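You operate a simulated robot arm through the tools that you are given. There is no shell and no other tool. Be economical: measure what you need, move in short steps, check, and stop when the job is done.

The job below is to be done with a simulated robot arm. You get a single attempt, and the scene is never put back.

TASK
Take the teal tube grip and put it on top of the yellow carton on the far corner of the island. Open the caps drawer, take the orange clamp and leave it in the mix section of the caps drawer and shut the drawer again. Put the yellow-grip black tube on the top of the far bench away on the grey board. Put one of the folded purple gloves from the top of the far bench on the top of the window bench. Take the carton labelled "filters" from the island top behind the tower and leave it on the top of the far bench. Put the purple tube grip in the orange tray. Put the teal-collar vial on top of the vent bottle. Take the grey drop cap and leave it in the yellow tray. Stack the bottle marked "blue" from the top of the wall bench on top of the bottle that says "green". Stack the small black-cap bottle that says "north" from the store counter top on top of the small black-cap bottle that says "south". Pull the middle left bench door open. Any order will do. Set down upright: teal-collar vial.

The check looks at the end state, three seconds after you hand in, the way a careful person would. Anything else that was tipped, shoved, dropped, spilled or broken makes it a failure. Lids that push on must go on centred and level and be pressed home; caps that screw on are set level and turned clockwise until they are tight.

THE ROBOT
A 5-joint arm with a two-finger parallel gripper on a trunk, on a base that drives. Base frame: it is fixed to the floor where the robot stands at the start and does not move with it; the origin is under the middle of the robot, x ahead of it, y to its left, z up; the surface under the hand at the start is at about z = 0.85. Readings come in m, rad, newtons and seconds.
With the tool pointing down near the work surface it reaches from about 0.58 to 0.94 m from the robot's upright axis, wherever it stands. Its first joint turns from -2.601 to 2.601 rad. Places, roughly: caps drawer [2.2, 1.3, 0.7]; folded purple gloves (10x7x2 cm) [4.8, -3.2, 0.9]; grey board (20x20 cm) [1.16, -0.22, 0.86]; grey drop cap (6x6x4 cm) [1.4, -4.2, 0.9]; middle left bench door [1.4, 3.1, 0.4]; mix section of the caps drawer [2, 1.3, 0.7]; orange carton, small white carton [3.25, 0.5, 1]; orange clamp (5x3x3 cm) [2.2, 0, 0.9]; orange tray (22x16x4 cm) [5.6, -1.5, 0.9]; purple tube grip [5.5, -1.75, 0.75]; small black-cap bottle [4, 3.5, 1]; small blue dye bottle, small green dye bottle, sma [2.25, 3.75, 1]; teal tube grip [0.5, 0, 0.75]; teal-collar vial [2.75, -4, 1]; top of the far bench [3, -3.8, 0.8]; top of the window bench [5.4, -0.9, 0.8]; vent bottle [2.75, -4, 1]; yellow carton [0.75, 0, 1]; yellow tray (22x16x4 cm) [1.8, -4.2, 0.9]; yellow-grip black tube (16x3x3 cm) [3.9, -3.5, 0.9]. Payload 1.57 kg.
The tool frame sits at the grasp point between the pads (the TCP): z along the fingers, y along the line on which they close. The tips reach 0.03 m beyond it. Largest opening 0.11 m; finger width 0.024, thickness 0.012; the body of the gripper, 0.048 by 0.112 m, starts 0.078 m behind the TCP.
Orientation is told as [roll, pitch, yaw] about the base's x, y, z axes, in that order, counted from this pose: with the fingers straight down and closing along the base's y, the tool's x points along the base's -x, its y along +y and its z along -z.

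THE INTERFACE
- The arm moves only by the tool step_arm. Its argument "series" is text: rows parted by semicolons, each of 7 numbers parted by spaces: the closure, from 0 (fully open) to 1 (shut), then the shift along the tool's x, y, z in m, then the turn, a rotation vector about the tool's x, y, z in rad. In form: hand dx dy dz rx ry rz; .... A call has 1 to 8 rows; each row shifts and turns the commanded pose from where the row before left it, along the tool's axes as they then stand. A row lasts 0.2 s, in which the tool goes at most 0.05 m and 0.15 rad; a call with a longer step from one row to the next is refused whole, and so is a gripper value outside its range. A pose out of reach is approached as far as the arm can. The call stops where the force on the tool passes 40 N (or 10 N more than at its start, if that is more) or the arm is blocked; 0.2 s more then pass. Each finger travels about 0.072 m/s and halts on what it meets, pressing with about 29 N; the grip force reading is that of the motor and also rises with nothing between the fingers. The clock runs only during rows and for 0.2 s after the last one: add rows that do not move to give the fingers time. It gives the time, the measured TCP pose, the force on the tool (base axes), the opening and the grip force at its end, in the units of the frame above (readings bear some noise), with the torque about the TCP (base axes, N m) and any sound that the robot's microphone picked up.
- Cameras (640 x 400 px; columns grow to the right, rows downward): "scene" is now at [0.028, 0.1938, 1.8007]; the picture's right is [-0.19, -0.98, 0.00], its down [-0.74, 0.14, -0.66] and it looks along [0.65, -0.12, -0.75] (base axes); focal length 247 px, centre (320, 200). "wrist" rides on the gripper at [0.07, 0.016, -0.141] in the tool frame; the picture's right is [-0.23, 0.97, 0.00], its down [-0.86, -0.20, -0.48] and it looks along [-0.47, -0.11, 0.88] (tool axes); focal length 222 px, centre (320, 200). There is no depth. A picture from a camera that has moved, and an enlarged one, comes with that camera's place and axes in the base frame and with its lens.
- camera(camera): a new picture of that camera. The clock stands still meanwhile.
- move_column(by): slides the trunk up (or, below 0, down) by that many m; the arm and the scene camera ride with it, the base frame stays. It gives what a move gives, with no picture.
- roll_base(legs): drives the robot by 1 to 6 legs, each [ahead, turn to the left] in m and rad, along the robot's own axes; the way and the turn of a leg run together, so that a leg with both is an arc; at most 1.5 m and 3.142 rad a leg. The arm and the cameras ride along, it lands a little off, and it stops where it bumps. It gives what a move gives.
- aim_head(pan, tilt): turns the head with the scene camera to pan (to the left, within 2.705 rad either way) and tilt (down, from -0.506 to 1.204), counted from straight ahead of the robot. It gives what a move gives.
- enlarge(camera, box): a new picture of the part [left, top, right, bottom] of that camera's present view, enlarged. The clock stands still meanwhile.
- close_job(): hands the job in; it is judged then, once.

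Go step by step. Nothing tells you exact positions but the pictures and the camera data: compare them with the known pose of the tool, close in by small moves and look again before you grip or let go. The budget is 556 turns and 342 pictures, counting those below and the enlarged ones. Unless the task says otherwise, let go and move clear before handing in, and close with one line.

The tools are called after "Emit:" as name(argument=value, ...) on one line, values as JSON. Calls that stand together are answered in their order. step_arm: Moves the arm, as the interface text tells. Its arguments: {"type":"object","properties":{"series":{"type":"string"}},"required":["series"]} The other tools are called the same way: move_column (by) slides the trunk up or down; roll_base (legs) drives the base; aim_head (pan, tilt) turns the head that bears the scene camera; camera (camera) takes a picture; enlarge (camera, box) takes an enlarged picture of a part of a camera's view; close_job () hands the job in.

At the start:

```text
clock: 0.0
position: [0.6641, 0.1671, 1.0899]
tool_rot: [-0.001, -0.001, -0.001]
force: [-1.1, 0.5, -0.5]
moment: [-0.04, 0.01, 0.02]
opening: 0.1099
grip_force: 0.1
trunk travel left (down, up): [-0.822, 0.148]
robot x, y, heading: [-0.005, 0.0377, -0.001]
head pan, tilt: [-0.187, 0.852]
```

scene: 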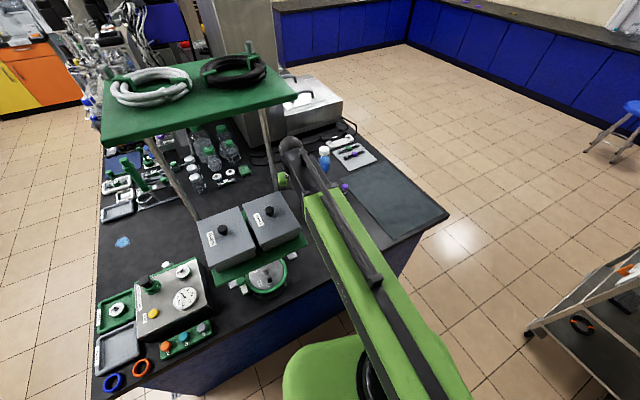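
wrist: 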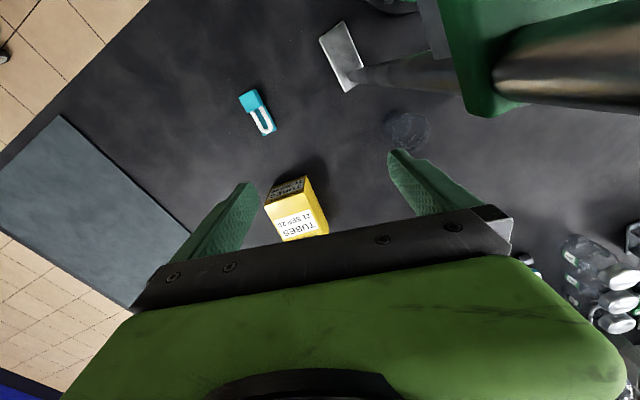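

I see a teal clip and a yellow "TUBES" carton in the wrist view. I'll enlarge both before planning the grip.

Emit:
enlarge(camera="wrist", box=[200, 70, 360, 250])

Emit:
enlarge(camera="scene", box=[80, 110, 400, 390])

```text
2.22 times, centred on (280, 160) of wrist
camera zoom: at [0.5955, 0.1841, 1.2313], right [0.23, 0.97, 0.0], down [0.85, -0.2, 0.48], along [0.47, -0.11, -0.88], focal length 494 px, centre (409, 289)
```

zoom: 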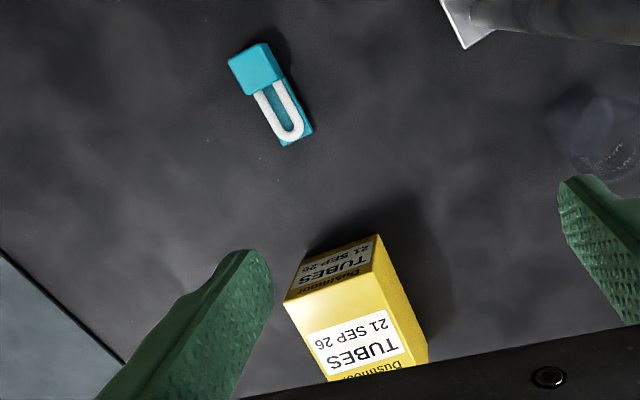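

```text
1.43 times, centred on (240, 250) of scene
camera zoom: at [0.028, 0.1938, 1.8007], right [-0.19, -0.98, 0.0], down [-0.74, 0.14, -0.66], along [0.65, -0.12, -0.75], focal length 353 px, centre (434, 129)
```

zoom: 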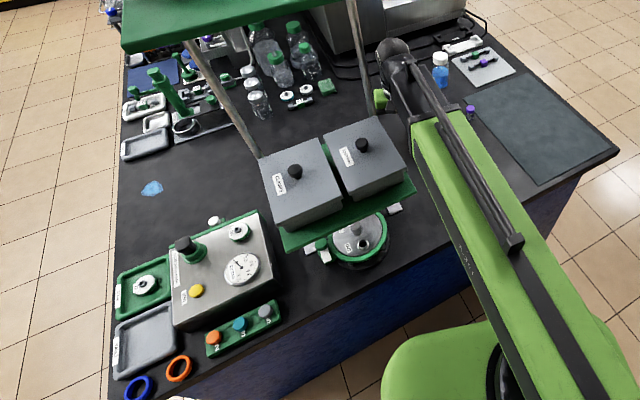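

Teal grip lies around [0.62, 0.08], long axis nearly along x; carton at about [0.78, 0.09], top ~0.92. I'll go over the grip first and look again.

Emit:
step_arm(series="0.3 0.0215 -0.0435 0 0 0 0; 0.3 0.0215 -0.0435 0 0 0 0; 0.3 0 0 0.045 0 0 -0.09; 0.3 0 0 0.045 0 0 -0.09; 0.3 0 0 0 0 0 0")

Emit:
camera(camera="wrist")

```text
clock: 1.2
position: [0.6224, 0.0792, 1.0879]
tool_rot: [0.0, -0.001, 0.181]
force: [-0.4, -0.5, -0.9]
moment: [0.02, -0.02, -0.02]
opening: 0.0771
grip_force: 0.0
out of reach, approached as far as the arm can: row 3, 4
trunk travel left (down, up): [-0.822, 0.148]
robot x, y, heading: [-0.0053, 0.0364, 0.001]
head pan, tilt: [-0.187, 0.852]
```

```text
337 pictures are left
camera wrist: at [0.5512, 0.0838, 1.2313], right [0.05, 1.0, 0.0], down [0.88, -0.04, 0.48], along [0.48, -0.02, -0.88], focal length 222 px, centre (320, 200)
```

wrist: 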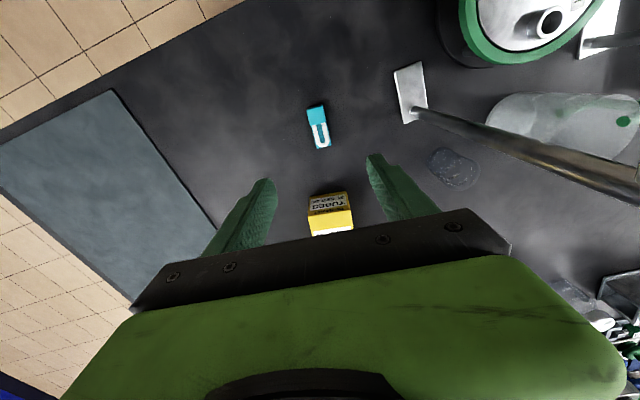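

Arm can't go lower at this trunk height, so I use the column. Grip confirmed at about [0.619, 0.078].

Emit:
move_column(by=-0.13)

Emit:
camera(camera="wrist")

```text
clock: 2.8
position: [0.6216, 0.079, 0.959]
tool_rot: [-0.001, -0.001, 0.18]
force: [0.4, 1.6, 0.0]
moment: [0.0, 0.01, 0.03]
opening: 0.077
grip_force: 0.1
trunk travel left (down, up): [-0.692, 0.278]
robot x, y, heading: [-0.0065, 0.0391, -0.001]
head pan, tilt: [-0.187, 0.852]
```

```text
336 pictures are left
camera wrist: at [0.5511, 0.0838, 1.1014], right [0.05, 1.0, 0.0], down [0.88, -0.04, 0.48], along [0.48, -0.02, -0.88], focal length 222 px, centre (320, 200)
```

wrist: 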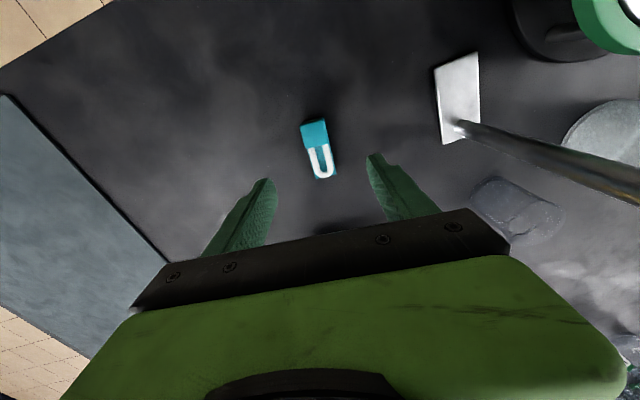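

Aligned over the grip. Descend with the column, then close.

Emit:
move_column(by=-0.073)

Emit:
step_arm(series="0.8 0 0 0 0 0 0; 0.9 0 0 0 0 0 0; 0.9 0 0 0 0 0 0; 0.9 0 0 0 0 0 0")

Emit:
camera(camera="wrist")

```text
clock: 3.9
position: [0.6227, 0.0796, 0.886]
tool_rot: [0.0, -0.003, 0.179]
force: [0.1, 0.4, -0.4]
moment: [0.0, 0.02, 0.02]
opening: 0.0771
grip_force: 0.1
trunk travel left (down, up): [-0.619, 0.351]
robot x, y, heading: [-0.0033, 0.0382, -0.002]
head pan, tilt: [-0.187, 0.852]
```

```text
clock: 4.9
position: [0.6214, 0.0795, 0.8862]
tool_rot: [0.001, -0.002, 0.179]
force: [0.9, 0.8, 0.0]
moment: [0.02, 0.0, 0.01]
opening: 0.0252
grip_force: 28.6
trunk travel left (down, up): [-0.619, 0.351]
robot x, y, heading: [-0.0048, 0.0359, -0.004]
head pan, tilt: [-0.187, 0.852]
```

```text
335 pictures are left
camera wrist: at [0.5511, 0.0838, 1.0283], right [0.05, 1.0, 0.0], down [0.88, -0.04, 0.48], along [0.48, -0.02, -0.88], focal length 222 px, centre (320, 200)
```

wrist: 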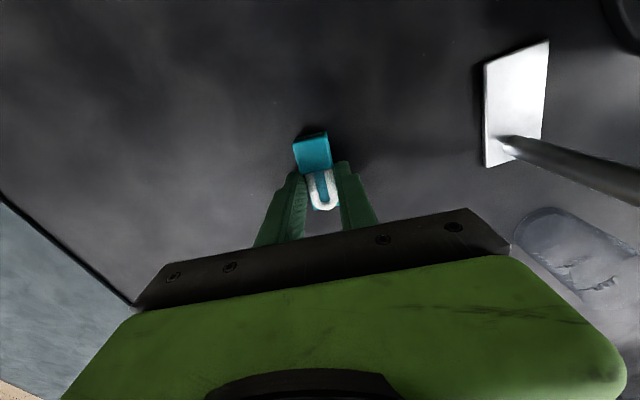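

Gripped (25 mm). Raise and view the carton again.

Emit:
move_column(by=0.25)

Emit:
camera(camera="wrist")

Emit:
camera(camera="scene")

```text
clock: 7.5
position: [0.6216, 0.0798, 1.1362]
tool_rot: [-0.002, -0.002, 0.179]
force: [-0.1, -0.3, -0.9]
moment: [0.01, 0.0, -0.01]
opening: 0.0253
grip_force: 28.4
trunk travel left (down, up): [-0.869, 0.101]
robot x, y, heading: [-0.0013, 0.0386, -0.005]
head pan, tilt: [-0.187, 0.852]
```

```text
334 pictures are left
camera wrist: at [0.5512, 0.0839, 1.2783], right [0.05, 1.0, 0.0], down [0.88, -0.04, 0.48], along [0.48, -0.02, -0.88], focal length 222 px, centre (320, 200)
```

wrist: 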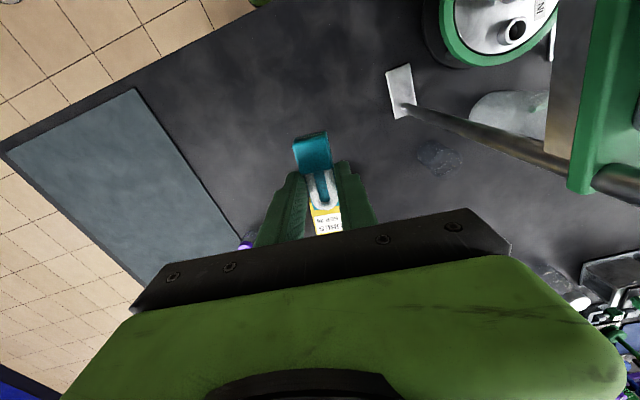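

```text
333 pictures are left
camera scene: at [0.028, 0.1938, 1.8477], right [-0.19, -0.98, 0.0], down [-0.74, 0.14, -0.66], along [0.65, -0.12, -0.75], focal length 247 px, centre (320, 200)
```

scene: 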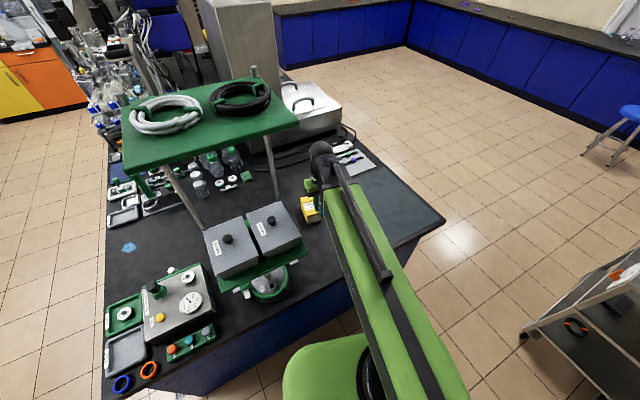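

Enlarging the carton in the scene view to measure it.

Emit:
enlarge(camera="scene", box=[280, 180, 344, 230])

```text
8.00 times, centred on (312, 205) of scene
camera zoom: at [0.028, 0.1938, 1.8477], right [-0.19, -0.98, 0.0], down [-0.74, 0.14, -0.66], along [0.65, -0.12, -0.75], focal length 1977 px, centre (384, 160)
```

zoom: 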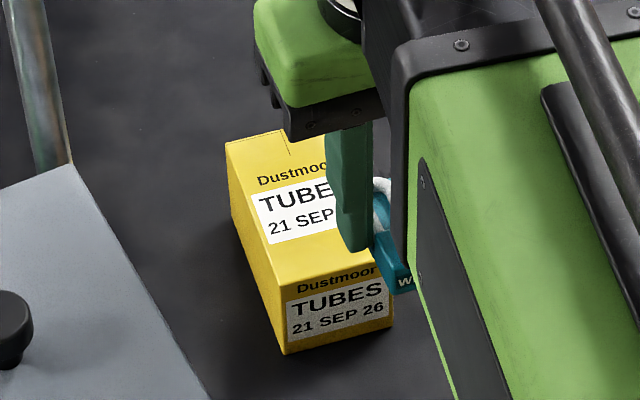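

Carton top centre ≈ [0.808, 0.097, 0.917]. Moving over it, keeping height.

Emit:
step_arm(series="0.9 -0.0468 -0.0039 0 0 0 0; 0.9 -0.0468 -0.0039 0 0 0 0; 0.9 -0.0468 -0.0039 0 0 0 0; 0.9 -0.0468 -0.0039 0 0 0 0; 0.9 0 0 0 0 0 0")

Emit:
move_column(by=-0.13)

Emit:
camera(camera="wrist")

Emit:
enlarge(camera="scene", box=[256, 150, 384, 250])

```text
clock: 8.7
position: [0.8094, 0.0973, 1.1368]
tool_rot: [0.001, -0.002, 0.18]
force: [-0.7, 0.9, -0.5]
moment: [0.0, -0.02, -0.02]
opening: 0.0252
grip_force: 29.4
trunk travel left (down, up): [-0.869, 0.101]
robot x, y, heading: [-0.0018, 0.0412, -0.004]
head pan, tilt: [-0.187, 0.852]
```

```text
clock: 10.2
position: [0.809, 0.0974, 1.0052]
tool_rot: [0.001, -0.001, 0.177]
force: [-0.3, -0.5, -0.3]
moment: [0.01, -0.03, 0.02]
opening: 0.0254
grip_force: 29.2
trunk travel left (down, up): [-0.739, 0.231]
robot x, y, heading: [-0.0064, 0.0379, -0.003]
head pan, tilt: [-0.187, 0.852]
```

```text
331 pictures are left
camera wrist: at [0.739, 0.1018, 1.1484], right [0.05, 1.0, 0.0], down [0.88, -0.04, 0.48], along [0.48, -0.02, -0.88], focal length 222 px, centre (320, 200)
```

wrist: 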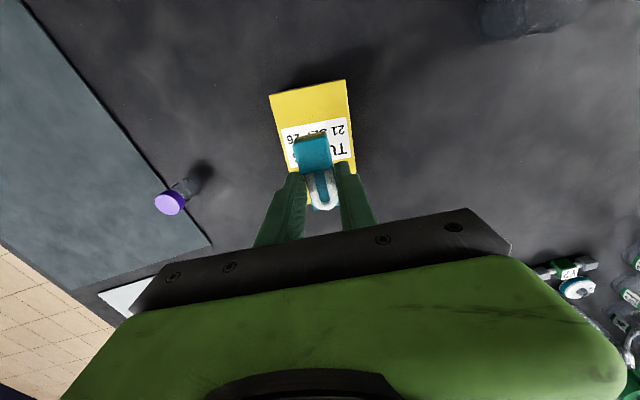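

```text
4.00 times, centred on (320, 200) of scene
camera zoom: at [0.028, 0.1937, 1.7177], right [-0.19, -0.98, 0.0], down [-0.74, 0.14, -0.66], along [0.65, -0.12, -0.75], focal length 989 px, centre (320, 200)
```

zoom: 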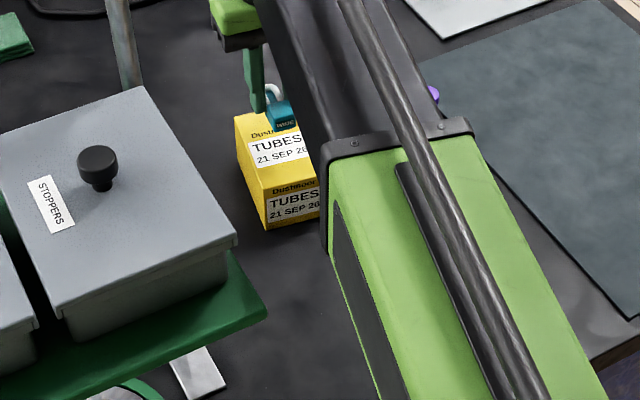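

Alignment is good. Descending onto the carton.

Emit:
move_column(by=-0.046)

Emit:
step_arm(series="0.9 0 0 0.004 0 0 0; 0.9 0 0 0 0 0 0")

Emit:
enlarge(camera="scene", box=[275, 140, 339, 190])

```text
clock: 11.1
position: [0.8095, 0.0975, 0.9612]
tool_rot: [-0.001, -0.001, 0.18]
force: [-0.2, 0.1, -0.1]
moment: [0.0, 0.01, -0.05]
opening: 0.0252
grip_force: 29.6
trunk travel left (down, up): [-0.693, 0.277]
robot x, y, heading: [-0.0039, 0.041, 0.0]
head pan, tilt: [-0.187, 0.852]
```

```text
clock: 11.7
position: [0.81, 0.0966, 0.9594]
tool_rot: [0.001, -0.002, 0.18]
force: [-0.9, -0.1, -0.8]
moment: [-0.02, 0.05, 0.0]
opening: 0.0254
grip_force: 28.7
out of reach, approached as far as the arm can: row 1
trunk travel left (down, up): [-0.693, 0.277]
robot x, y, heading: [-0.0035, 0.0399, -0.0]
head pan, tilt: [-0.187, 0.852]
```

```text
8.00 times, centred on (307, 165) of scene
camera zoom: at [0.0281, 0.1938, 1.6717], right [-0.19, -0.98, 0.0], down [-0.74, 0.14, -0.66], along [0.65, -0.12, -0.75], focal length 1977 px, centre (424, 480)
```

zoom: 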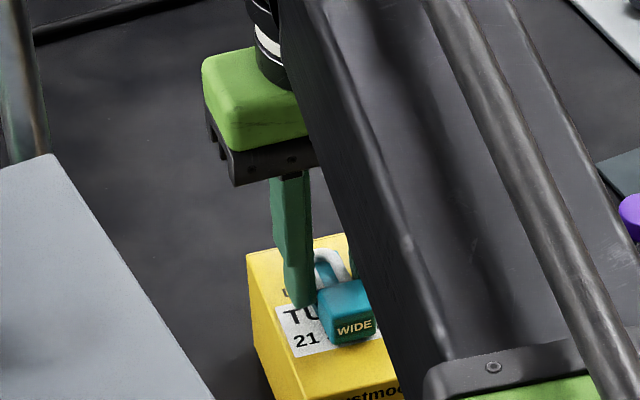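

Very close; a few more mm by column.

Emit:
move_column(by=-0.004)

Emit:
enlarge(camera="scene", box=[275, 140, 339, 190])

```text
clock: 12.3
position: [0.8107, 0.0971, 0.9568]
tool_rot: [0.001, -0.004, 0.181]
force: [7.8, 0.1, 24.2]
moment: [-0.01, -0.1, -0.02]
opening: 0.0252
grip_force: 28.7
trunk travel left (down, up): [-0.689, 0.281]
robot x, y, heading: [-0.0052, 0.0408, 0.003]
head pan, tilt: [-0.187, 0.852]
```

```text
8.00 times, centred on (307, 165) of scene
camera zoom: at [0.0261, 0.1936, 1.6682], right [-0.19, -0.98, 0.0], down [-0.74, 0.14, -0.66], along [0.65, -0.12, -0.75], focal length 1977 px, centre (424, 480)
```

zoom: 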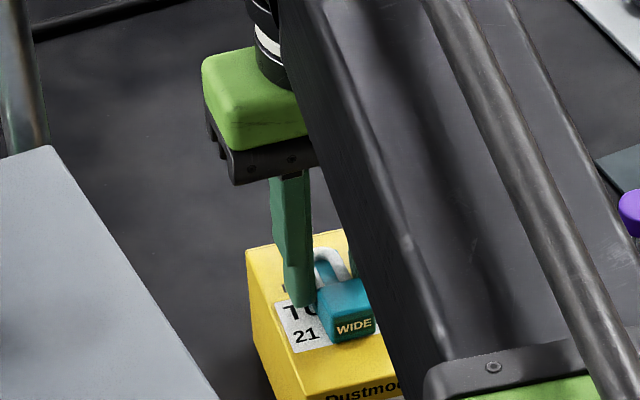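

Contact (24 N). Relieve by 1.5 mm, then open to release gently and rise.

Emit:
move_column(by=0.0015)

Emit:
step_arm(series="0.7 0 0 0 0 0 0; 0.6 0 0 0 0 0 0; 0.5 0 0 0 0 0 0; 0.5 0 0 0 0 0 0")

Emit:
move_column(by=0.2)

Emit:
enlarge(camera="wrist", box=[240, 80, 400, 240])

```text
clock: 12.8
position: [0.8094, 0.0971, 0.9577]
tool_rot: [0.0, 0.0, 0.179]
force: [0.7, -0.3, 4.2]
moment: [-0.01, -0.13, 0.01]
opening: 0.0251
grip_force: 28.7
trunk travel left (down, up): [-0.691, 0.279]
robot x, y, heading: [-0.002, 0.0396, -0.005]
head pan, tilt: [-0.187, 0.852]
```

```text
clock: 13.8
position: [0.8099, 0.0977, 0.9583]
tool_rot: [0.001, -0.001, 0.18]
force: [-0.3, -0.5, 0.9]
moment: [-0.01, -0.03, 0.02]
opening: 0.0551
grip_force: 0.0
trunk travel left (down, up): [-0.691, 0.279]
robot x, y, heading: [-0.0025, 0.039, -0.003]
head pan, tilt: [-0.187, 0.852]
```

```text
clock: 15.9
position: [0.8099, 0.098, 1.1573]
tool_rot: [0.0, -0.001, 0.182]
force: [0.2, 0.5, -0.4]
moment: [0.01, 0.03, -0.02]
opening: 0.0549
grip_force: 0.1
trunk travel left (down, up): [-0.891, 0.079]
robot x, y, heading: [-0.0069, 0.0378, -0.009]
head pan, tilt: [-0.187, 0.852]
```

```text
2.50 times, centred on (320, 160) of wrist
camera zoom: at [0.739, 0.1019, 1.2998], right [0.05, 1.0, 0.0], down [0.88, -0.04, 0.48], along [0.48, -0.02, -0.88], focal length 555 px, centre (320, 300)
```

zoom: 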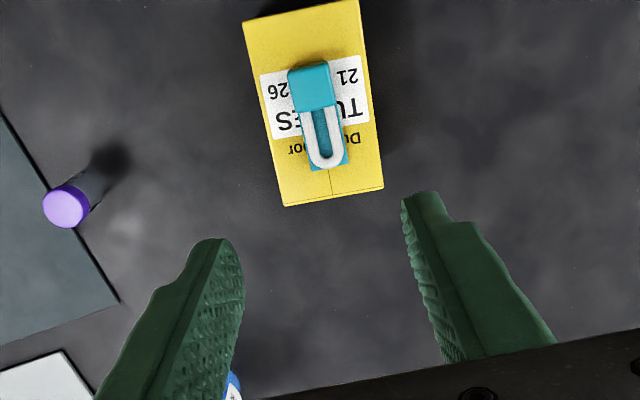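

Teal grip is on the carton. Now a survey of the room with the head at several pans.

Emit:
aim_head(pan=0.3, tilt=0.5)

Emit:
camera(camera="scene")

Emit:
aim_head(pan=-0.6, tilt=0.4)

Emit:
camera(camera="scene")

Emit:
aim_head(pan=-1.6, tilt=0.4)

Emit:
camera(camera="scene")

Emit:
aim_head(pan=1.2, tilt=0.4)

Emit:
camera(camera="scene")

```text
clock: 16.9
position: [0.8096, 0.0977, 1.1572]
tool_rot: [0.0, -0.002, 0.181]
force: [0.3, 0.1, -0.2]
moment: [0.0, 0.01, -0.03]
opening: 0.055
grip_force: 0.0
trunk travel left (down, up): [-0.891, 0.079]
robot x, y, heading: [0.0003, 0.037, 0.002]
head pan, tilt: [0.3, 0.499]
```

```text
326 pictures are left
camera scene: at [0.0383, 0.235, 1.8993], right [0.29, -0.96, 0.0], down [-0.46, -0.14, -0.88], along [0.84, 0.26, -0.48], focal length 247 px, centre (320, 200)
```

scene: 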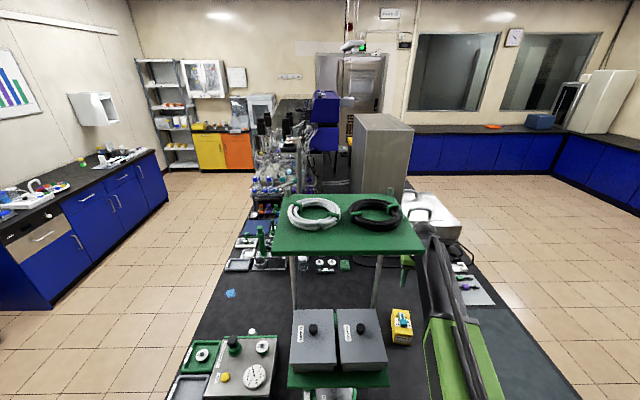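

```text
clock: 18.1
position: [0.8097, 0.0973, 1.1573]
tool_rot: [0.0, -0.002, 0.179]
force: [-0.6, 0.4, -0.2]
moment: [0.0, -0.04, -0.02]
opening: 0.0548
grip_force: 0.1
trunk travel left (down, up): [-0.891, 0.079]
robot x, y, heading: [-0.0023, 0.0401, 0.001]
head pan, tilt: [-0.6, 0.4]
```

```text
325 pictures are left
camera scene: at [0.0277, 0.1559, 1.9084], right [-0.57, -0.82, 0.0], down [-0.32, 0.22, -0.92], along [0.76, -0.52, -0.39], focal length 247 px, centre (320, 200)
```

scene: 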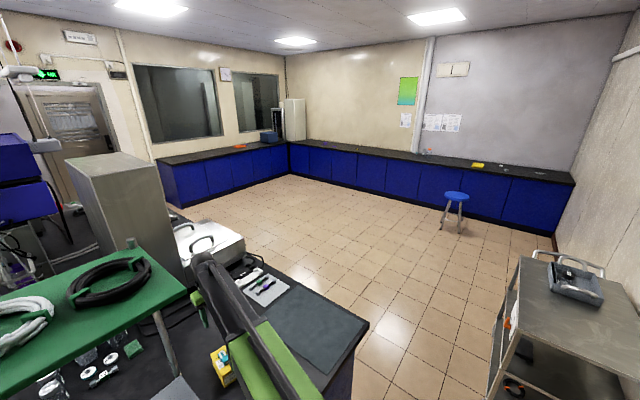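

```text
clock: 19.3
position: [0.8104, 0.0975, 1.1584]
tool_rot: [0.0, -0.002, 0.178]
force: [-0.6, 1.0, 0.0]
moment: [0.0, -0.02, -0.05]
opening: 0.0548
grip_force: 0.0
trunk travel left (down, up): [-0.891, 0.079]
robot x, y, heading: [-0.003, 0.0384, 0.002]
head pan, tilt: [-1.6, 0.4]
```

```text
324 pictures are left
camera scene: at [-0.0515, 0.1157, 1.9085], right [-1.0, 0.03, 0.0], down [0.01, 0.39, -0.92], along [-0.03, -0.92, -0.39], focal length 247 px, centre (320, 200)
```

scene: 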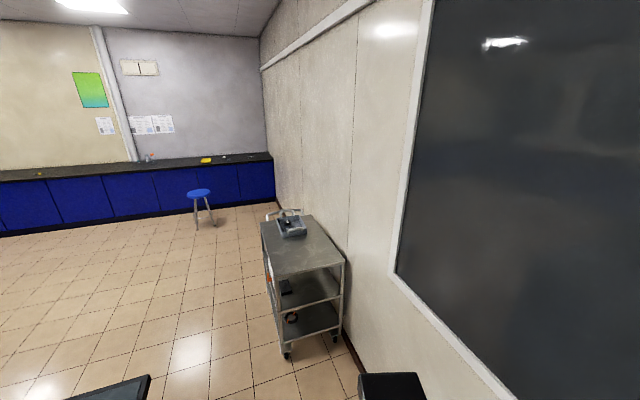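

```text
clock: 21.8
position: [0.8101, 0.0976, 1.1574]
tool_rot: [0.0, 0.0, 0.179]
force: [0.0, -0.3, 0.4]
moment: [0.02, 0.01, -0.01]
opening: 0.0548
grip_force: 0.1
trunk travel left (down, up): [-0.891, 0.079]
robot x, y, heading: [-0.0025, 0.0397, -0.004]
head pan, tilt: [1.201, 0.4]
```

```text
323 pictures are left
camera scene: at [-0.0151, 0.2946, 1.9085], right [0.93, -0.36, 0.0], down [-0.14, -0.36, -0.92], along [0.33, 0.86, -0.39], focal length 247 px, centre (320, 200)
```

scene: 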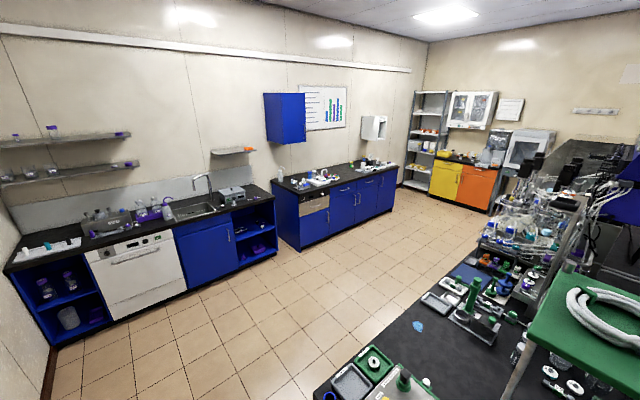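

The room is rotated about 0.28 rad to my frame; far bench lies right, with a trolley near [0.1,-1.5]. I look down to judge the base size and passage.

Emit:
aim_head(pan=-1.3, tilt=1.15)

Emit:
camera(camera="scene")

```text
clock: 24.1
position: [0.8104, 0.0966, 1.1575]
tool_rot: [-0.001, -0.003, 0.18]
force: [0.3, -0.3, -0.2]
moment: [-0.02, 0.0, 0.0]
opening: 0.0548
grip_force: 0.1
trunk travel left (down, up): [-0.891, 0.079]
robot x, y, heading: [-0.0047, 0.0399, -0.005]
head pan, tilt: [-1.3, 1.15]
```

```text
322 pictures are left
camera scene: at [-0.0328, 0.1509, 1.8485], right [-0.96, -0.27, 0.0], down [-0.24, 0.88, -0.41], along [0.11, -0.39, -0.91], focal length 247 px, centre (320, 200)
```

scene: 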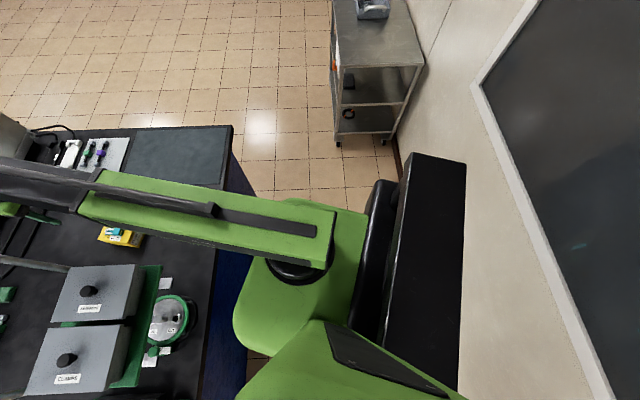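

I raise the column, tuck the arm and drive out through the gap between island corner and trolley, staying well away from the stool near [1.6,-3.3].

Emit:
step_arm(series="0.5 0.045 0 0 0 0 0; 0.5 0.045 0 0 0 0 0; 0.5 0.045 0 0 0 0 0; 0.5 0.045 0 0 0 0 0; 0.5 0 0 0 0 0 0")

Emit:
move_column(by=0.07)

Emit:
roll_base(legs=[[0, -1.62], [0.59, 0]])

Emit:
aim_head(pan=0.3, tilt=0.7)

Emit:
camera(camera="scene")

```text
clock: 25.3
position: [0.6322, 0.0658, 1.1583]
tool_rot: [0.0, -0.001, 0.18]
force: [-0.1, 0.1, -0.4]
moment: [-0.02, 0.02, 0.01]
opening: 0.0548
grip_force: 0.0
trunk travel left (down, up): [-0.891, 0.079]
robot x, y, heading: [-0.0051, 0.0395, -0.004]
head pan, tilt: [-1.3, 1.15]
```

```text
clock: 26.4
position: [0.6323, 0.0648, 1.2269]
tool_rot: [-0.001, -0.003, 0.18]
force: [0.3, 0.0, -0.4]
moment: [0.01, 0.0, -0.04]
opening: 0.0548
grip_force: 0.1
trunk travel left (down, up): [-0.961, 0.009]
robot x, y, heading: [-0.0038, 0.0386, 0.002]
head pan, tilt: [-1.3, 1.15]
```

```text
clock: 33.7
position: [-0.0642, -1.1903, 1.2274]
tool_rot: [-0.001, -0.001, -1.458]
force: [0.1, -0.9, 0.1]
moment: [0.02, 0.04, 0.0]
opening: 0.0551
grip_force: 0.0
trunk travel left (down, up): [-0.961, 0.009]
robot x, y, heading: [-0.0632, -0.5534, -1.63]
head pan, tilt: [-1.3, 1.15]
```

```text
clock: 35.4
position: [-0.0631, -1.1907, 1.2275]
tool_rot: [0.0, -0.001, -1.459]
force: [-0.7, 0.1, 0.5]
moment: [0.01, -0.02, 0.04]
opening: 0.0551
grip_force: 0.0
trunk travel left (down, up): [-0.961, 0.009]
robot x, y, heading: [-0.0576, -0.5547, -1.633]
head pan, tilt: [0.3, 0.7]
```

```text
321 pictures are left
camera scene: at [0.1315, -0.6017, 1.9516], right [-0.97, -0.24, 0.0], down [-0.15, 0.63, -0.76], along [0.18, -0.74, -0.64], focal length 247 px, centre (320, 200)
```

scene: 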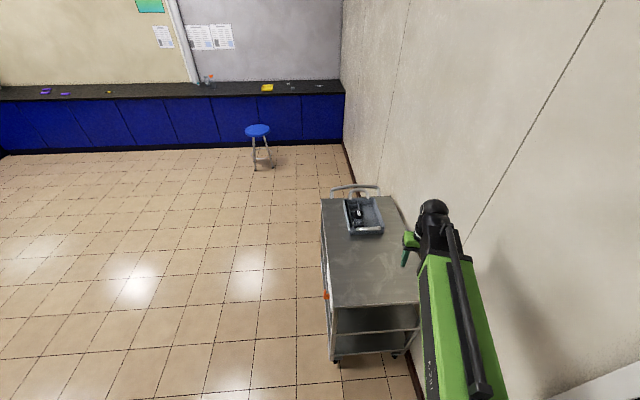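

Stool stands at about [1.71,-3.43]; I'll aim for a stance at [1.19,-3.6], between stool and wall. Driving through the gap first.

Emit:
roll_base(legs=[[0, 0.98], [1.15, 0], [0, -0.82], [1.3, 0]])

Emit:
aim_head(pan=0.3, tilt=0.5)

Emit:
camera(camera="scene")

```text
clock: 52.1
position: [1.1324, -3.157, 1.2276]
tool_rot: [0.0, -0.001, -1.284]
force: [0.1, 0.5, -0.6]
moment: [0.01, 0.02, 0.03]
opening: 0.0548
grip_force: 0.0
trunk travel left (down, up): [-0.961, 0.009]
robot x, y, heading: [1.0266, -2.5257, -1.464]
head pan, tilt: [0.3, 0.7]
```

```text
clock: 52.8
position: [1.1325, -3.1561, 1.2281]
tool_rot: [0.0, -0.002, -1.285]
force: [0.9, 0.6, -0.6]
moment: [0.01, 0.01, 0.04]
opening: 0.055
grip_force: 0.1
trunk travel left (down, up): [-0.961, 0.009]
robot x, y, heading: [1.0258, -2.5277, -1.46]
head pan, tilt: [0.3, 0.499]
```

```text
320 pictures are left
camera scene: at [1.225, -2.5489, 1.9693], right [-0.92, -0.4, 0.0], down [-0.19, 0.44, -0.88], along [0.35, -0.8, -0.48], focal length 247 px, centre (320, 200)
```

scene: 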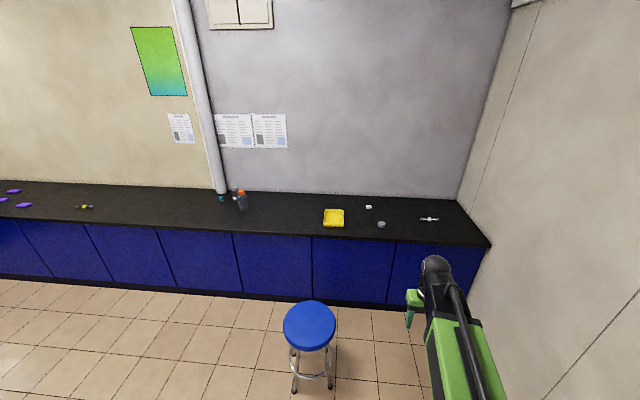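

Emit:
enlarge(camera="scene", box=[200, 170, 456, 250])

Emit:
enlarge(camera="scene", box=[0, 170, 128, 220])

```text
2.50 times, centred on (328, 210) of scene
camera zoom: at [1.225, -2.5489, 1.9693], right [-0.92, -0.4, 0.0], down [-0.19, 0.44, -0.88], along [0.35, -0.8, -0.48], focal length 618 px, centre (300, 175)
```

zoom: 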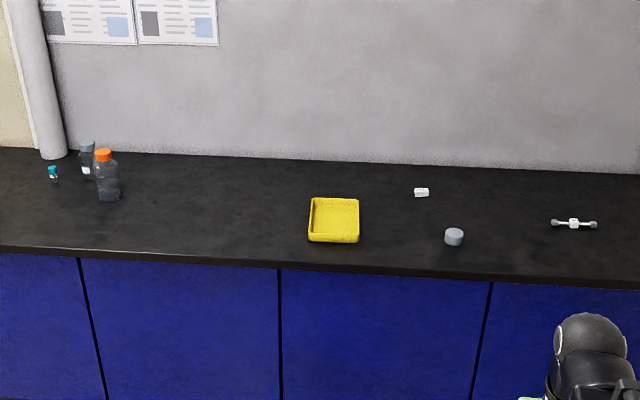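

```text
5.00 times, centred on (64, 195) of scene
camera zoom: at [1.225, -2.5489, 1.9693], right [-0.92, -0.4, 0.0], down [-0.19, 0.44, -0.88], along [0.35, -0.8, -0.48], focal length 1236 px, centre (1600, 225)
```

zoom: 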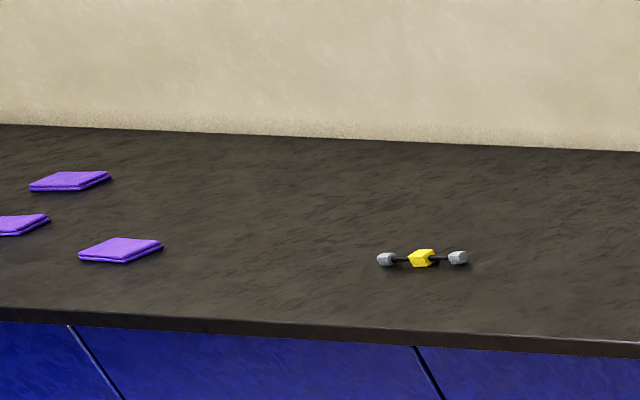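

Cap at ~[1.42,-4.2], yellow tray ~[1.80,-4.15]. Driving to a stance at about [1.16,-3.62].

Emit:
roll_base(legs=[[0, 0.013], [1.1, 0], [0, 0.19]])

Emit:
aim_head(pan=0.35, tilt=0.9)

Emit:
camera(camera="scene")

Emit:
camera(camera="wrist")

```text
clock: 59.5
position: [1.3996, -4.1973, 1.2283]
tool_rot: [-0.003, -0.002, -1.072]
force: [0.8, -0.1, -0.1]
moment: [0.01, -0.04, 0.0]
opening: 0.0551
grip_force: 0.1
trunk travel left (down, up): [-0.961, 0.009]
robot x, y, heading: [1.1705, -3.6048, -1.259]
head pan, tilt: [0.3, 0.499]
```

```text
clock: 60.3
position: [1.4001, -4.197, 1.227]
tool_rot: [0.0, -0.002, -1.072]
force: [-0.2, 0.3, 0.0]
moment: [0.0, -0.01, 0.01]
opening: 0.0551
grip_force: 0.0
trunk travel left (down, up): [-0.961, 0.009]
robot x, y, heading: [1.1654, -3.6054, -1.253]
head pan, tilt: [0.351, 0.901]
```

```text
317 pictures are left
camera scene: at [1.3621, -3.5699, 1.9355], right [-0.79, -0.62, 0.0], down [-0.48, 0.62, -0.62], along [0.38, -0.49, -0.78], focal length 247 px, centre (320, 200)
```

scene: 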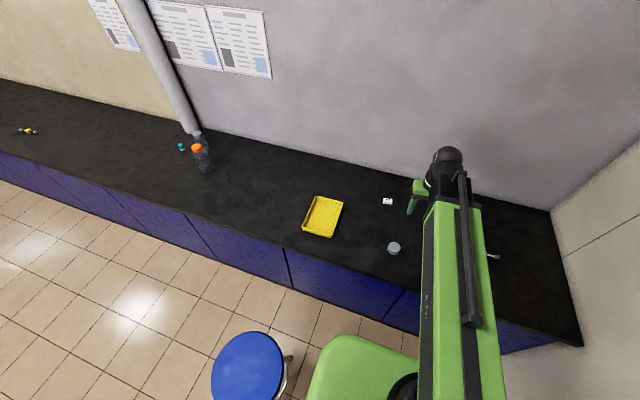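

```text
316 pictures are left
camera wrist: at [1.3823, -4.1276, 1.3699], right [0.96, 0.27, 0.0], down [0.23, -0.85, 0.48], along [0.13, -0.46, -0.88], focal length 222 px, centre (320, 200)
```

wrist: 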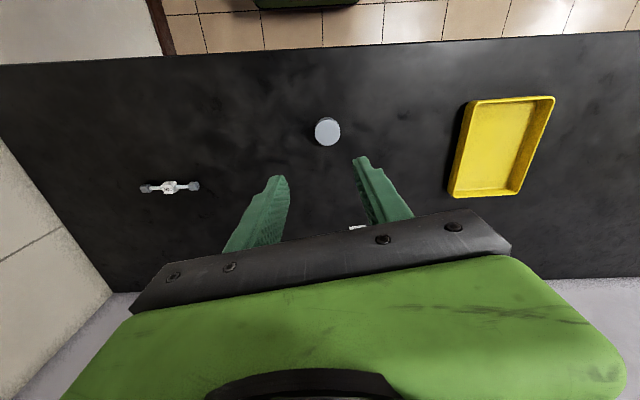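

Cap seen at ~[1.426,-4.214]. Shift over it, open to 88 mm and descend partway.

Emit:
step_arm(series="0.2 -0.027 0.0147 0 0 0 0; 0.2 0 0 0 0 0 0; 0.2 0 0 0 0 0 0")

Emit:
move_column(by=-0.25)

Emit:
camera(camera="wrist")

```text
clock: 61.1
position: [1.4287, -4.2137, 1.2272]
tool_rot: [-0.002, -0.002, -1.071]
force: [-0.8, -0.1, -0.3]
moment: [0.01, 0.04, 0.01]
opening: 0.088
grip_force: 0.1
trunk travel left (down, up): [-0.961, 0.009]
robot x, y, heading: [1.1645, -3.6089, -1.259]
head pan, tilt: [0.351, 0.901]
```

```text
clock: 63.7
position: [1.4264, -4.2148, 0.977]
tool_rot: [-0.001, -0.001, -1.07]
force: [0.4, -0.6, 0.8]
moment: [0.01, 0.0, 0.0]
opening: 0.0882
grip_force: 0.0
trunk travel left (down, up): [-0.711, 0.259]
robot x, y, heading: [1.1686, -3.6046, -1.26]
head pan, tilt: [0.351, 0.901]
```

```text
315 pictures are left
camera wrist: at [1.4083, -4.1443, 1.1199], right [0.96, 0.27, 0.0], down [0.23, -0.85, 0.48], along [0.13, -0.46, -0.88], focal length 222 px, centre (320, 200)
```

wrist: 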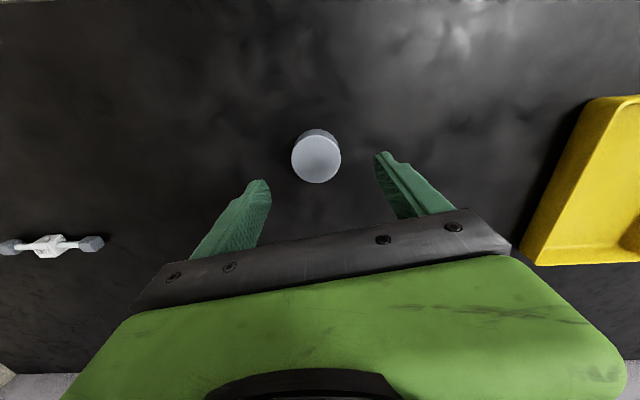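

Centred. Down and grip.

Emit:
move_column(by=-0.091)

Emit:
step_arm(series="0.6 0 0 0 0 0 0; 0.6 0 0 0 0 0 0; 0.6 0 0 0 0 0 0; 0.6 0 0 0 0 0 0")

Emit:
move_column(by=0.12)

Emit:
camera(camera="wrist")

```text
clock: 65.0
position: [1.4267, -4.215, 0.8867]
tool_rot: [-0.002, -0.003, -1.073]
force: [-0.2, -0.1, -0.1]
moment: [0.05, -0.01, 0.02]
opening: 0.088
grip_force: 0.1
trunk travel left (down, up): [-0.62, 0.35]
robot x, y, heading: [1.1693, -3.6029, -1.26]
head pan, tilt: [0.351, 0.901]
```

```text
clock: 66.0
position: [1.426, -4.2142, 0.8871]
tool_rot: [0.001, -0.002, -1.072]
force: [-0.2, -0.5, 1.8]
moment: [-0.02, -0.03, -0.04]
opening: 0.0538
grip_force: 29.4
trunk travel left (down, up): [-0.62, 0.35]
robot x, y, heading: [1.1684, -3.6082, -1.252]
head pan, tilt: [0.351, 0.901]
```

```text
clock: 67.5
position: [1.4262, -4.2139, 1.0069]
tool_rot: [0.001, -0.003, -1.072]
force: [0.4, -0.4, -0.7]
moment: [-0.01, -0.02, 0.0]
opening: 0.054
grip_force: 28.7
trunk travel left (down, up): [-0.74, 0.23]
robot x, y, heading: [1.1632, -3.6057, -1.254]
head pan, tilt: [0.351, 0.901]
```

```text
314 pictures are left
camera wrist: at [1.4084, -4.1443, 1.1488], right [0.96, 0.27, 0.0], down [0.23, -0.85, 0.48], along [0.13, -0.46, -0.88], focal length 222 px, centre (320, 200)
```

wrist: 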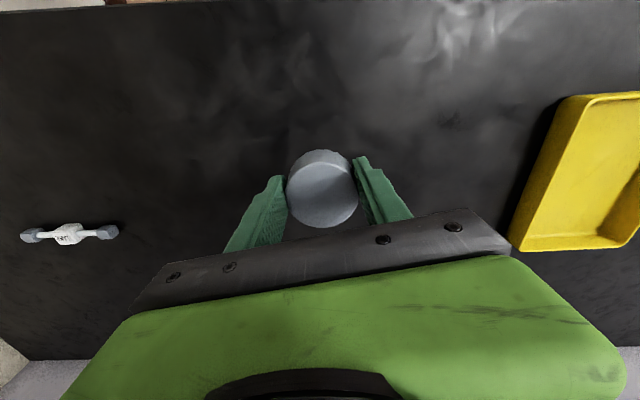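

Cap held. Tray centre ≈ [1.79,-4.16]; move over it.

Emit:
step_arm(series="0.6 -0.01594 0.0431 0 0 0 0; 0.6 -0.01594 0.0431 0 0 0 0; 0.6 -0.01594 0.0431 0 0 0 0; 0.6 -0.01594 0.0431 0 0 0 0; 0.6 -0.01594 0.0431 0 0 0 0; 0.6 -0.01594 0.0431 0 0 0 0; 0.6 -0.01594 0.0431 0 0 0 0; 0.6 -0.01594 0.0431 0 0 0 0")

Emit:
camera(camera="wrist")

```text
clock: 69.3
position: [1.793, -4.1591, 1.007]
tool_rot: [-0.002, -0.003, -1.073]
force: [0.2, 0.0, 0.3]
moment: [0.0, 0.05, -0.01]
opening: 0.0537
grip_force: 29.4
out of reach, approached as far as the arm can: row 3, 7
trunk travel left (down, up): [-0.74, 0.23]
robot x, y, heading: [1.1663, -3.6016, -1.255]
head pan, tilt: [0.351, 0.901]
```

```text
313 pictures are left
camera wrist: at [1.7755, -4.0891, 1.1486], right [0.96, 0.27, 0.0], down [0.23, -0.85, 0.48], along [0.13, -0.46, -0.88], focal length 222 px, centre (320, 200)
```

wrist: 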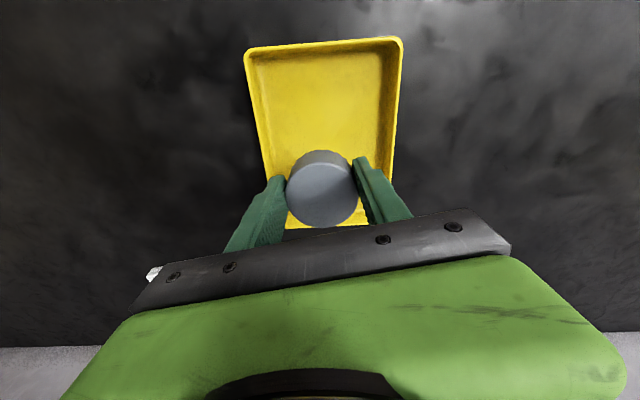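

Shift 17 mm to centre, then lower.

Emit:
step_arm(series="0.6 -0.009 0.0145 0 0 0 0; 0.6 0 0 0 0 0 0")

Emit:
move_column(by=-0.112)

Emit:
camera(camera="wrist")

```text
clock: 69.9
position: [1.8086, -4.1609, 1.0063]
tool_rot: [-0.002, 0.0, -1.071]
force: [-0.5, -0.6, 0.3]
moment: [-0.01, 0.04, 0.01]
opening: 0.054
grip_force: 28.9
trunk travel left (down, up): [-0.74, 0.23]
robot x, y, heading: [1.1701, -3.6014, -1.259]
head pan, tilt: [0.351, 0.901]
```

```text
clock: 71.3
position: [1.8076, -4.1619, 0.8942]
tool_rot: [0.001, -0.002, -1.071]
force: [-0.2, -0.2, -0.8]
moment: [0.01, 0.02, 0.0]
opening: 0.0536
grip_force: 28.5
trunk travel left (down, up): [-0.628, 0.342]
robot x, y, heading: [1.1693, -3.6021, -1.259]
head pan, tilt: [0.351, 0.901]
```

```text
312 pictures are left
camera wrist: at [1.7903, -4.0911, 1.0369], right [0.96, 0.27, 0.0], down [0.23, -0.85, 0.48], along [0.13, -0.46, -0.88], focal length 222 px, centre (320, 200)
```

wrist: 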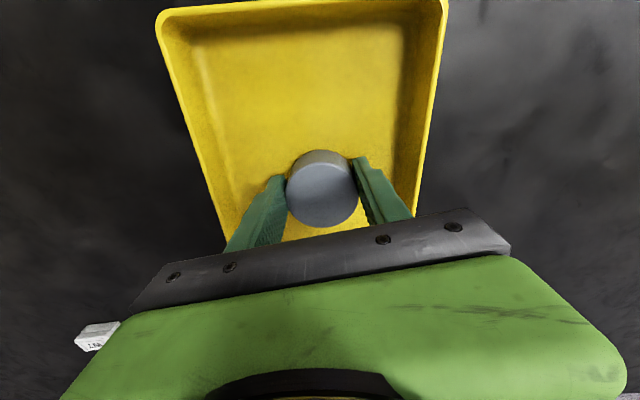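

Emit:
move_column(by=-0.004)

Emit:
step_arm(series="0.45 0 0 0 0 0 0; 0.35 0 0 0 0 0 0; 0.32 0 0 0 0 0 0")

Emit:
move_column(by=0.25)

Emit:
camera(camera="wrist")

```text
clock: 71.8
position: [1.8078, -4.1616, 0.8901]
tool_rot: [0.001, -0.001, -1.072]
force: [-0.5, 1.0, 0.6]
moment: [-0.02, -0.01, 0.02]
opening: 0.0537
grip_force: 28.8
trunk travel left (down, up): [-0.624, 0.346]
robot x, y, heading: [1.1692, -3.6027, -1.253]
head pan, tilt: [0.351, 0.901]
```

```text
clock: 72.6
position: [1.8086, -4.1611, 0.89]
tool_rot: [-0.001, -0.002, -1.073]
force: [-0.1, -0.5, -0.5]
moment: [-0.01, 0.0, 0.03]
opening: 0.0749
grip_force: 0.0
trunk travel left (down, up): [-0.624, 0.346]
robot x, y, heading: [1.1659, -3.6051, -1.261]
head pan, tilt: [0.351, 0.901]
```

```text
clock: 75.2
position: [1.8079, -4.162, 1.1403]
tool_rot: [0.0, 0.0, -1.073]
force: [-0.5, 0.9, -0.4]
moment: [-0.01, -0.02, -0.01]
opening: 0.0746
grip_force: 0.0
trunk travel left (down, up): [-0.874, 0.096]
robot x, y, heading: [1.1651, -3.6072, -1.26]
head pan, tilt: [0.351, 0.901]
```

```text
311 pictures are left
camera wrist: at [1.7904, -4.0911, 1.2827], right [0.96, 0.27, 0.0], down [0.23, -0.85, 0.48], along [0.13, -0.46, -0.88], focal length 222 px, centre (320, 200)
```

wrist: 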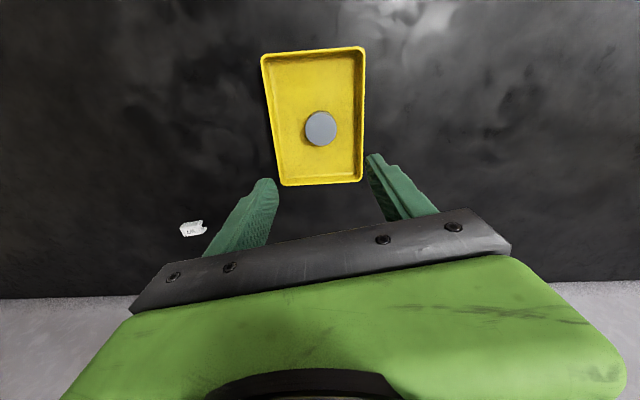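

Cap sits in the tray. Next: vial and vent bottle around [2.75,-4.0]; drive round the stool.

Emit:
move_column(by=0.09)

Emit:
roll_base(legs=[[-0.9, 0], [0, 1.348], [1.424, 0], [0, -1.351]])

Emit:
aim_head(pan=0.0, tilt=0.6)

Emit:
camera(camera="scene")

```text
clock: 76.5
position: [1.8085, -4.1611, 1.2318]
tool_rot: [0.0, -0.001, -1.072]
force: [0.2, 0.0, -0.6]
moment: [0.01, 0.01, -0.01]
opening: 0.0748
grip_force: 0.1
trunk travel left (down, up): [-0.964, 0.006]
robot x, y, heading: [1.1681, -3.605, -1.257]
head pan, tilt: [0.351, 0.901]
```

```text
clock: 94.5
position: [2.9332, -3.216, 1.2296]
tool_rot: [0.002, 0.0, -1.103]
force: [0.0, -1.8, 0.2]
moment: [0.09, -0.08, 0.04]
opening: 0.0751
grip_force: 0.0
trunk travel left (down, up): [-0.964, 0.006]
robot x, y, heading: [2.2919, -2.641, -1.281]
head pan, tilt: [0.351, 0.901]
```

```text
clock: 95.4
position: [2.9342, -3.2138, 1.2308]
tool_rot: [0.0, -0.001, -1.102]
force: [-0.9, -0.4, -0.1]
moment: [0.01, -0.02, -0.01]
opening: 0.0744
grip_force: 0.0
trunk travel left (down, up): [-0.964, 0.006]
robot x, y, heading: [2.2917, -2.6388, -1.278]
head pan, tilt: [0.0, 0.6]
```

```text
310 pictures are left
camera scene: at [2.4665, -2.6368, 1.9633], right [-0.96, -0.29, 0.0], down [-0.16, 0.54, -0.82], along [0.24, -0.79, -0.57], focal length 247 px, centre (320, 200)
```

scene: 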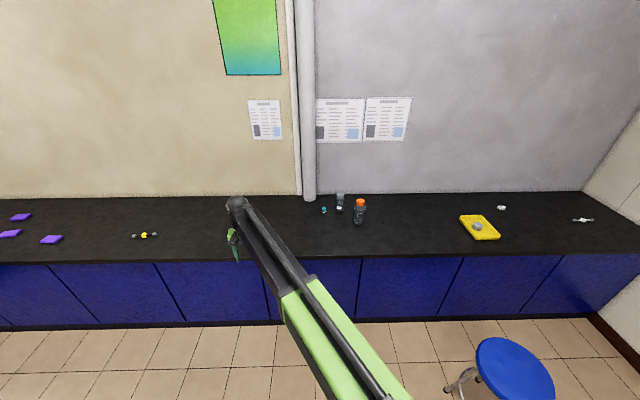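

Emit:
enlarge(camera="scene", box=[304, 180, 384, 240])

Emit:
enlarge(camera="scene", box=[0, 200, 240, 260])

```text
6.67 times, centred on (344, 210) of scene
camera zoom: at [2.4665, -2.6368, 1.9633], right [-0.96, -0.29, 0.0], down [-0.16, 0.54, -0.82], along [0.24, -0.79, -0.57], focal length 1648 px, centre (160, 133)
```

zoom: 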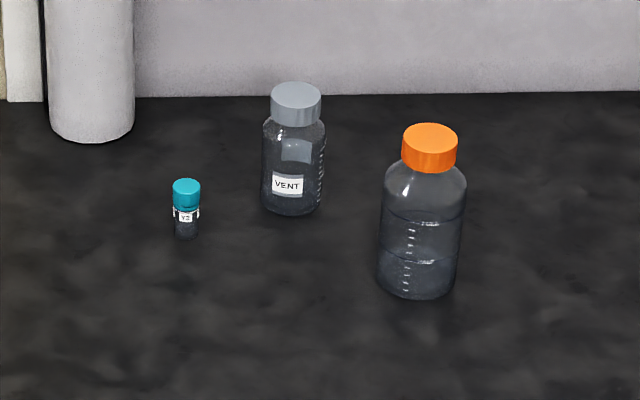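

```text
2.67 times, centred on (120, 230) of scene
camera zoom: at [2.4665, -2.6368, 1.9633], right [-0.96, -0.29, 0.0], down [-0.16, 0.54, -0.82], along [0.24, -0.79, -0.57], focal length 659 px, centre (853, 120)
```

zoom: 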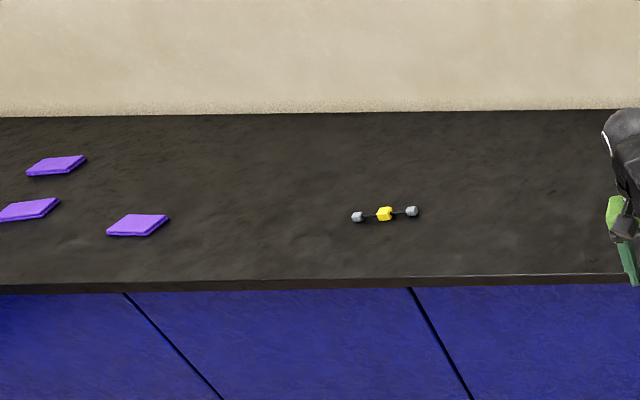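

VENT bottle (grey cap) at ~[2.753,-4.088], top ~0.995; teal vial at ~[2.852,-4.0], ~7 cm tall. Drive up.

Emit:
roll_base(legs=[[0, 0.045], [0.68, 0]])

Emit:
aim_head(pan=-0.1, tilt=0.9)

Emit:
camera(camera="scene")

```text
clock: 99.5
position: [3.1783, -3.828, 1.2305]
tool_rot: [-0.004, -0.001, -1.065]
force: [0.8, 0.5, 0.1]
moment: [-0.01, -0.01, -0.01]
opening: 0.0747
grip_force: 0.0
trunk travel left (down, up): [-0.964, 0.006]
robot x, y, heading: [2.5131, -3.2837, -1.238]
head pan, tilt: [0.0, 0.6]
```

```text
clock: 100.3
position: [3.1787, -3.8291, 1.2304]
tool_rot: [-0.001, -0.003, -1.065]
force: [-1.0, 1.2, 0.3]
moment: [0.0, 0.0, -0.01]
opening: 0.0749
grip_force: 0.1
trunk travel left (down, up): [-0.964, 0.006]
robot x, y, heading: [2.5096, -3.2859, -1.235]
head pan, tilt: [-0.099, 0.901]
```

```text
307 pictures are left
camera scene: at [2.6759, -3.2603, 1.9385], right [-0.97, -0.23, 0.0], down [-0.18, 0.76, -0.62], along [0.14, -0.6, -0.78], focal length 247 px, centre (320, 200)
```

scene: 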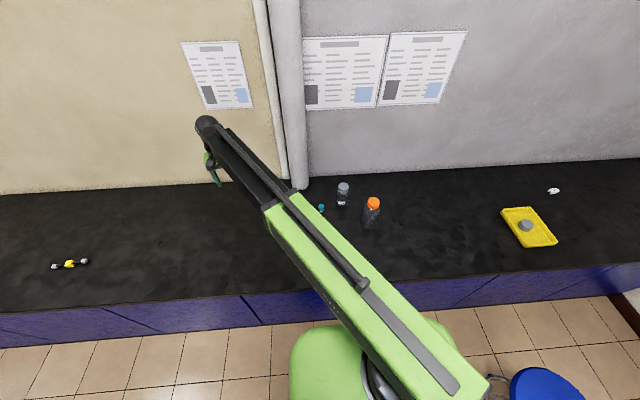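

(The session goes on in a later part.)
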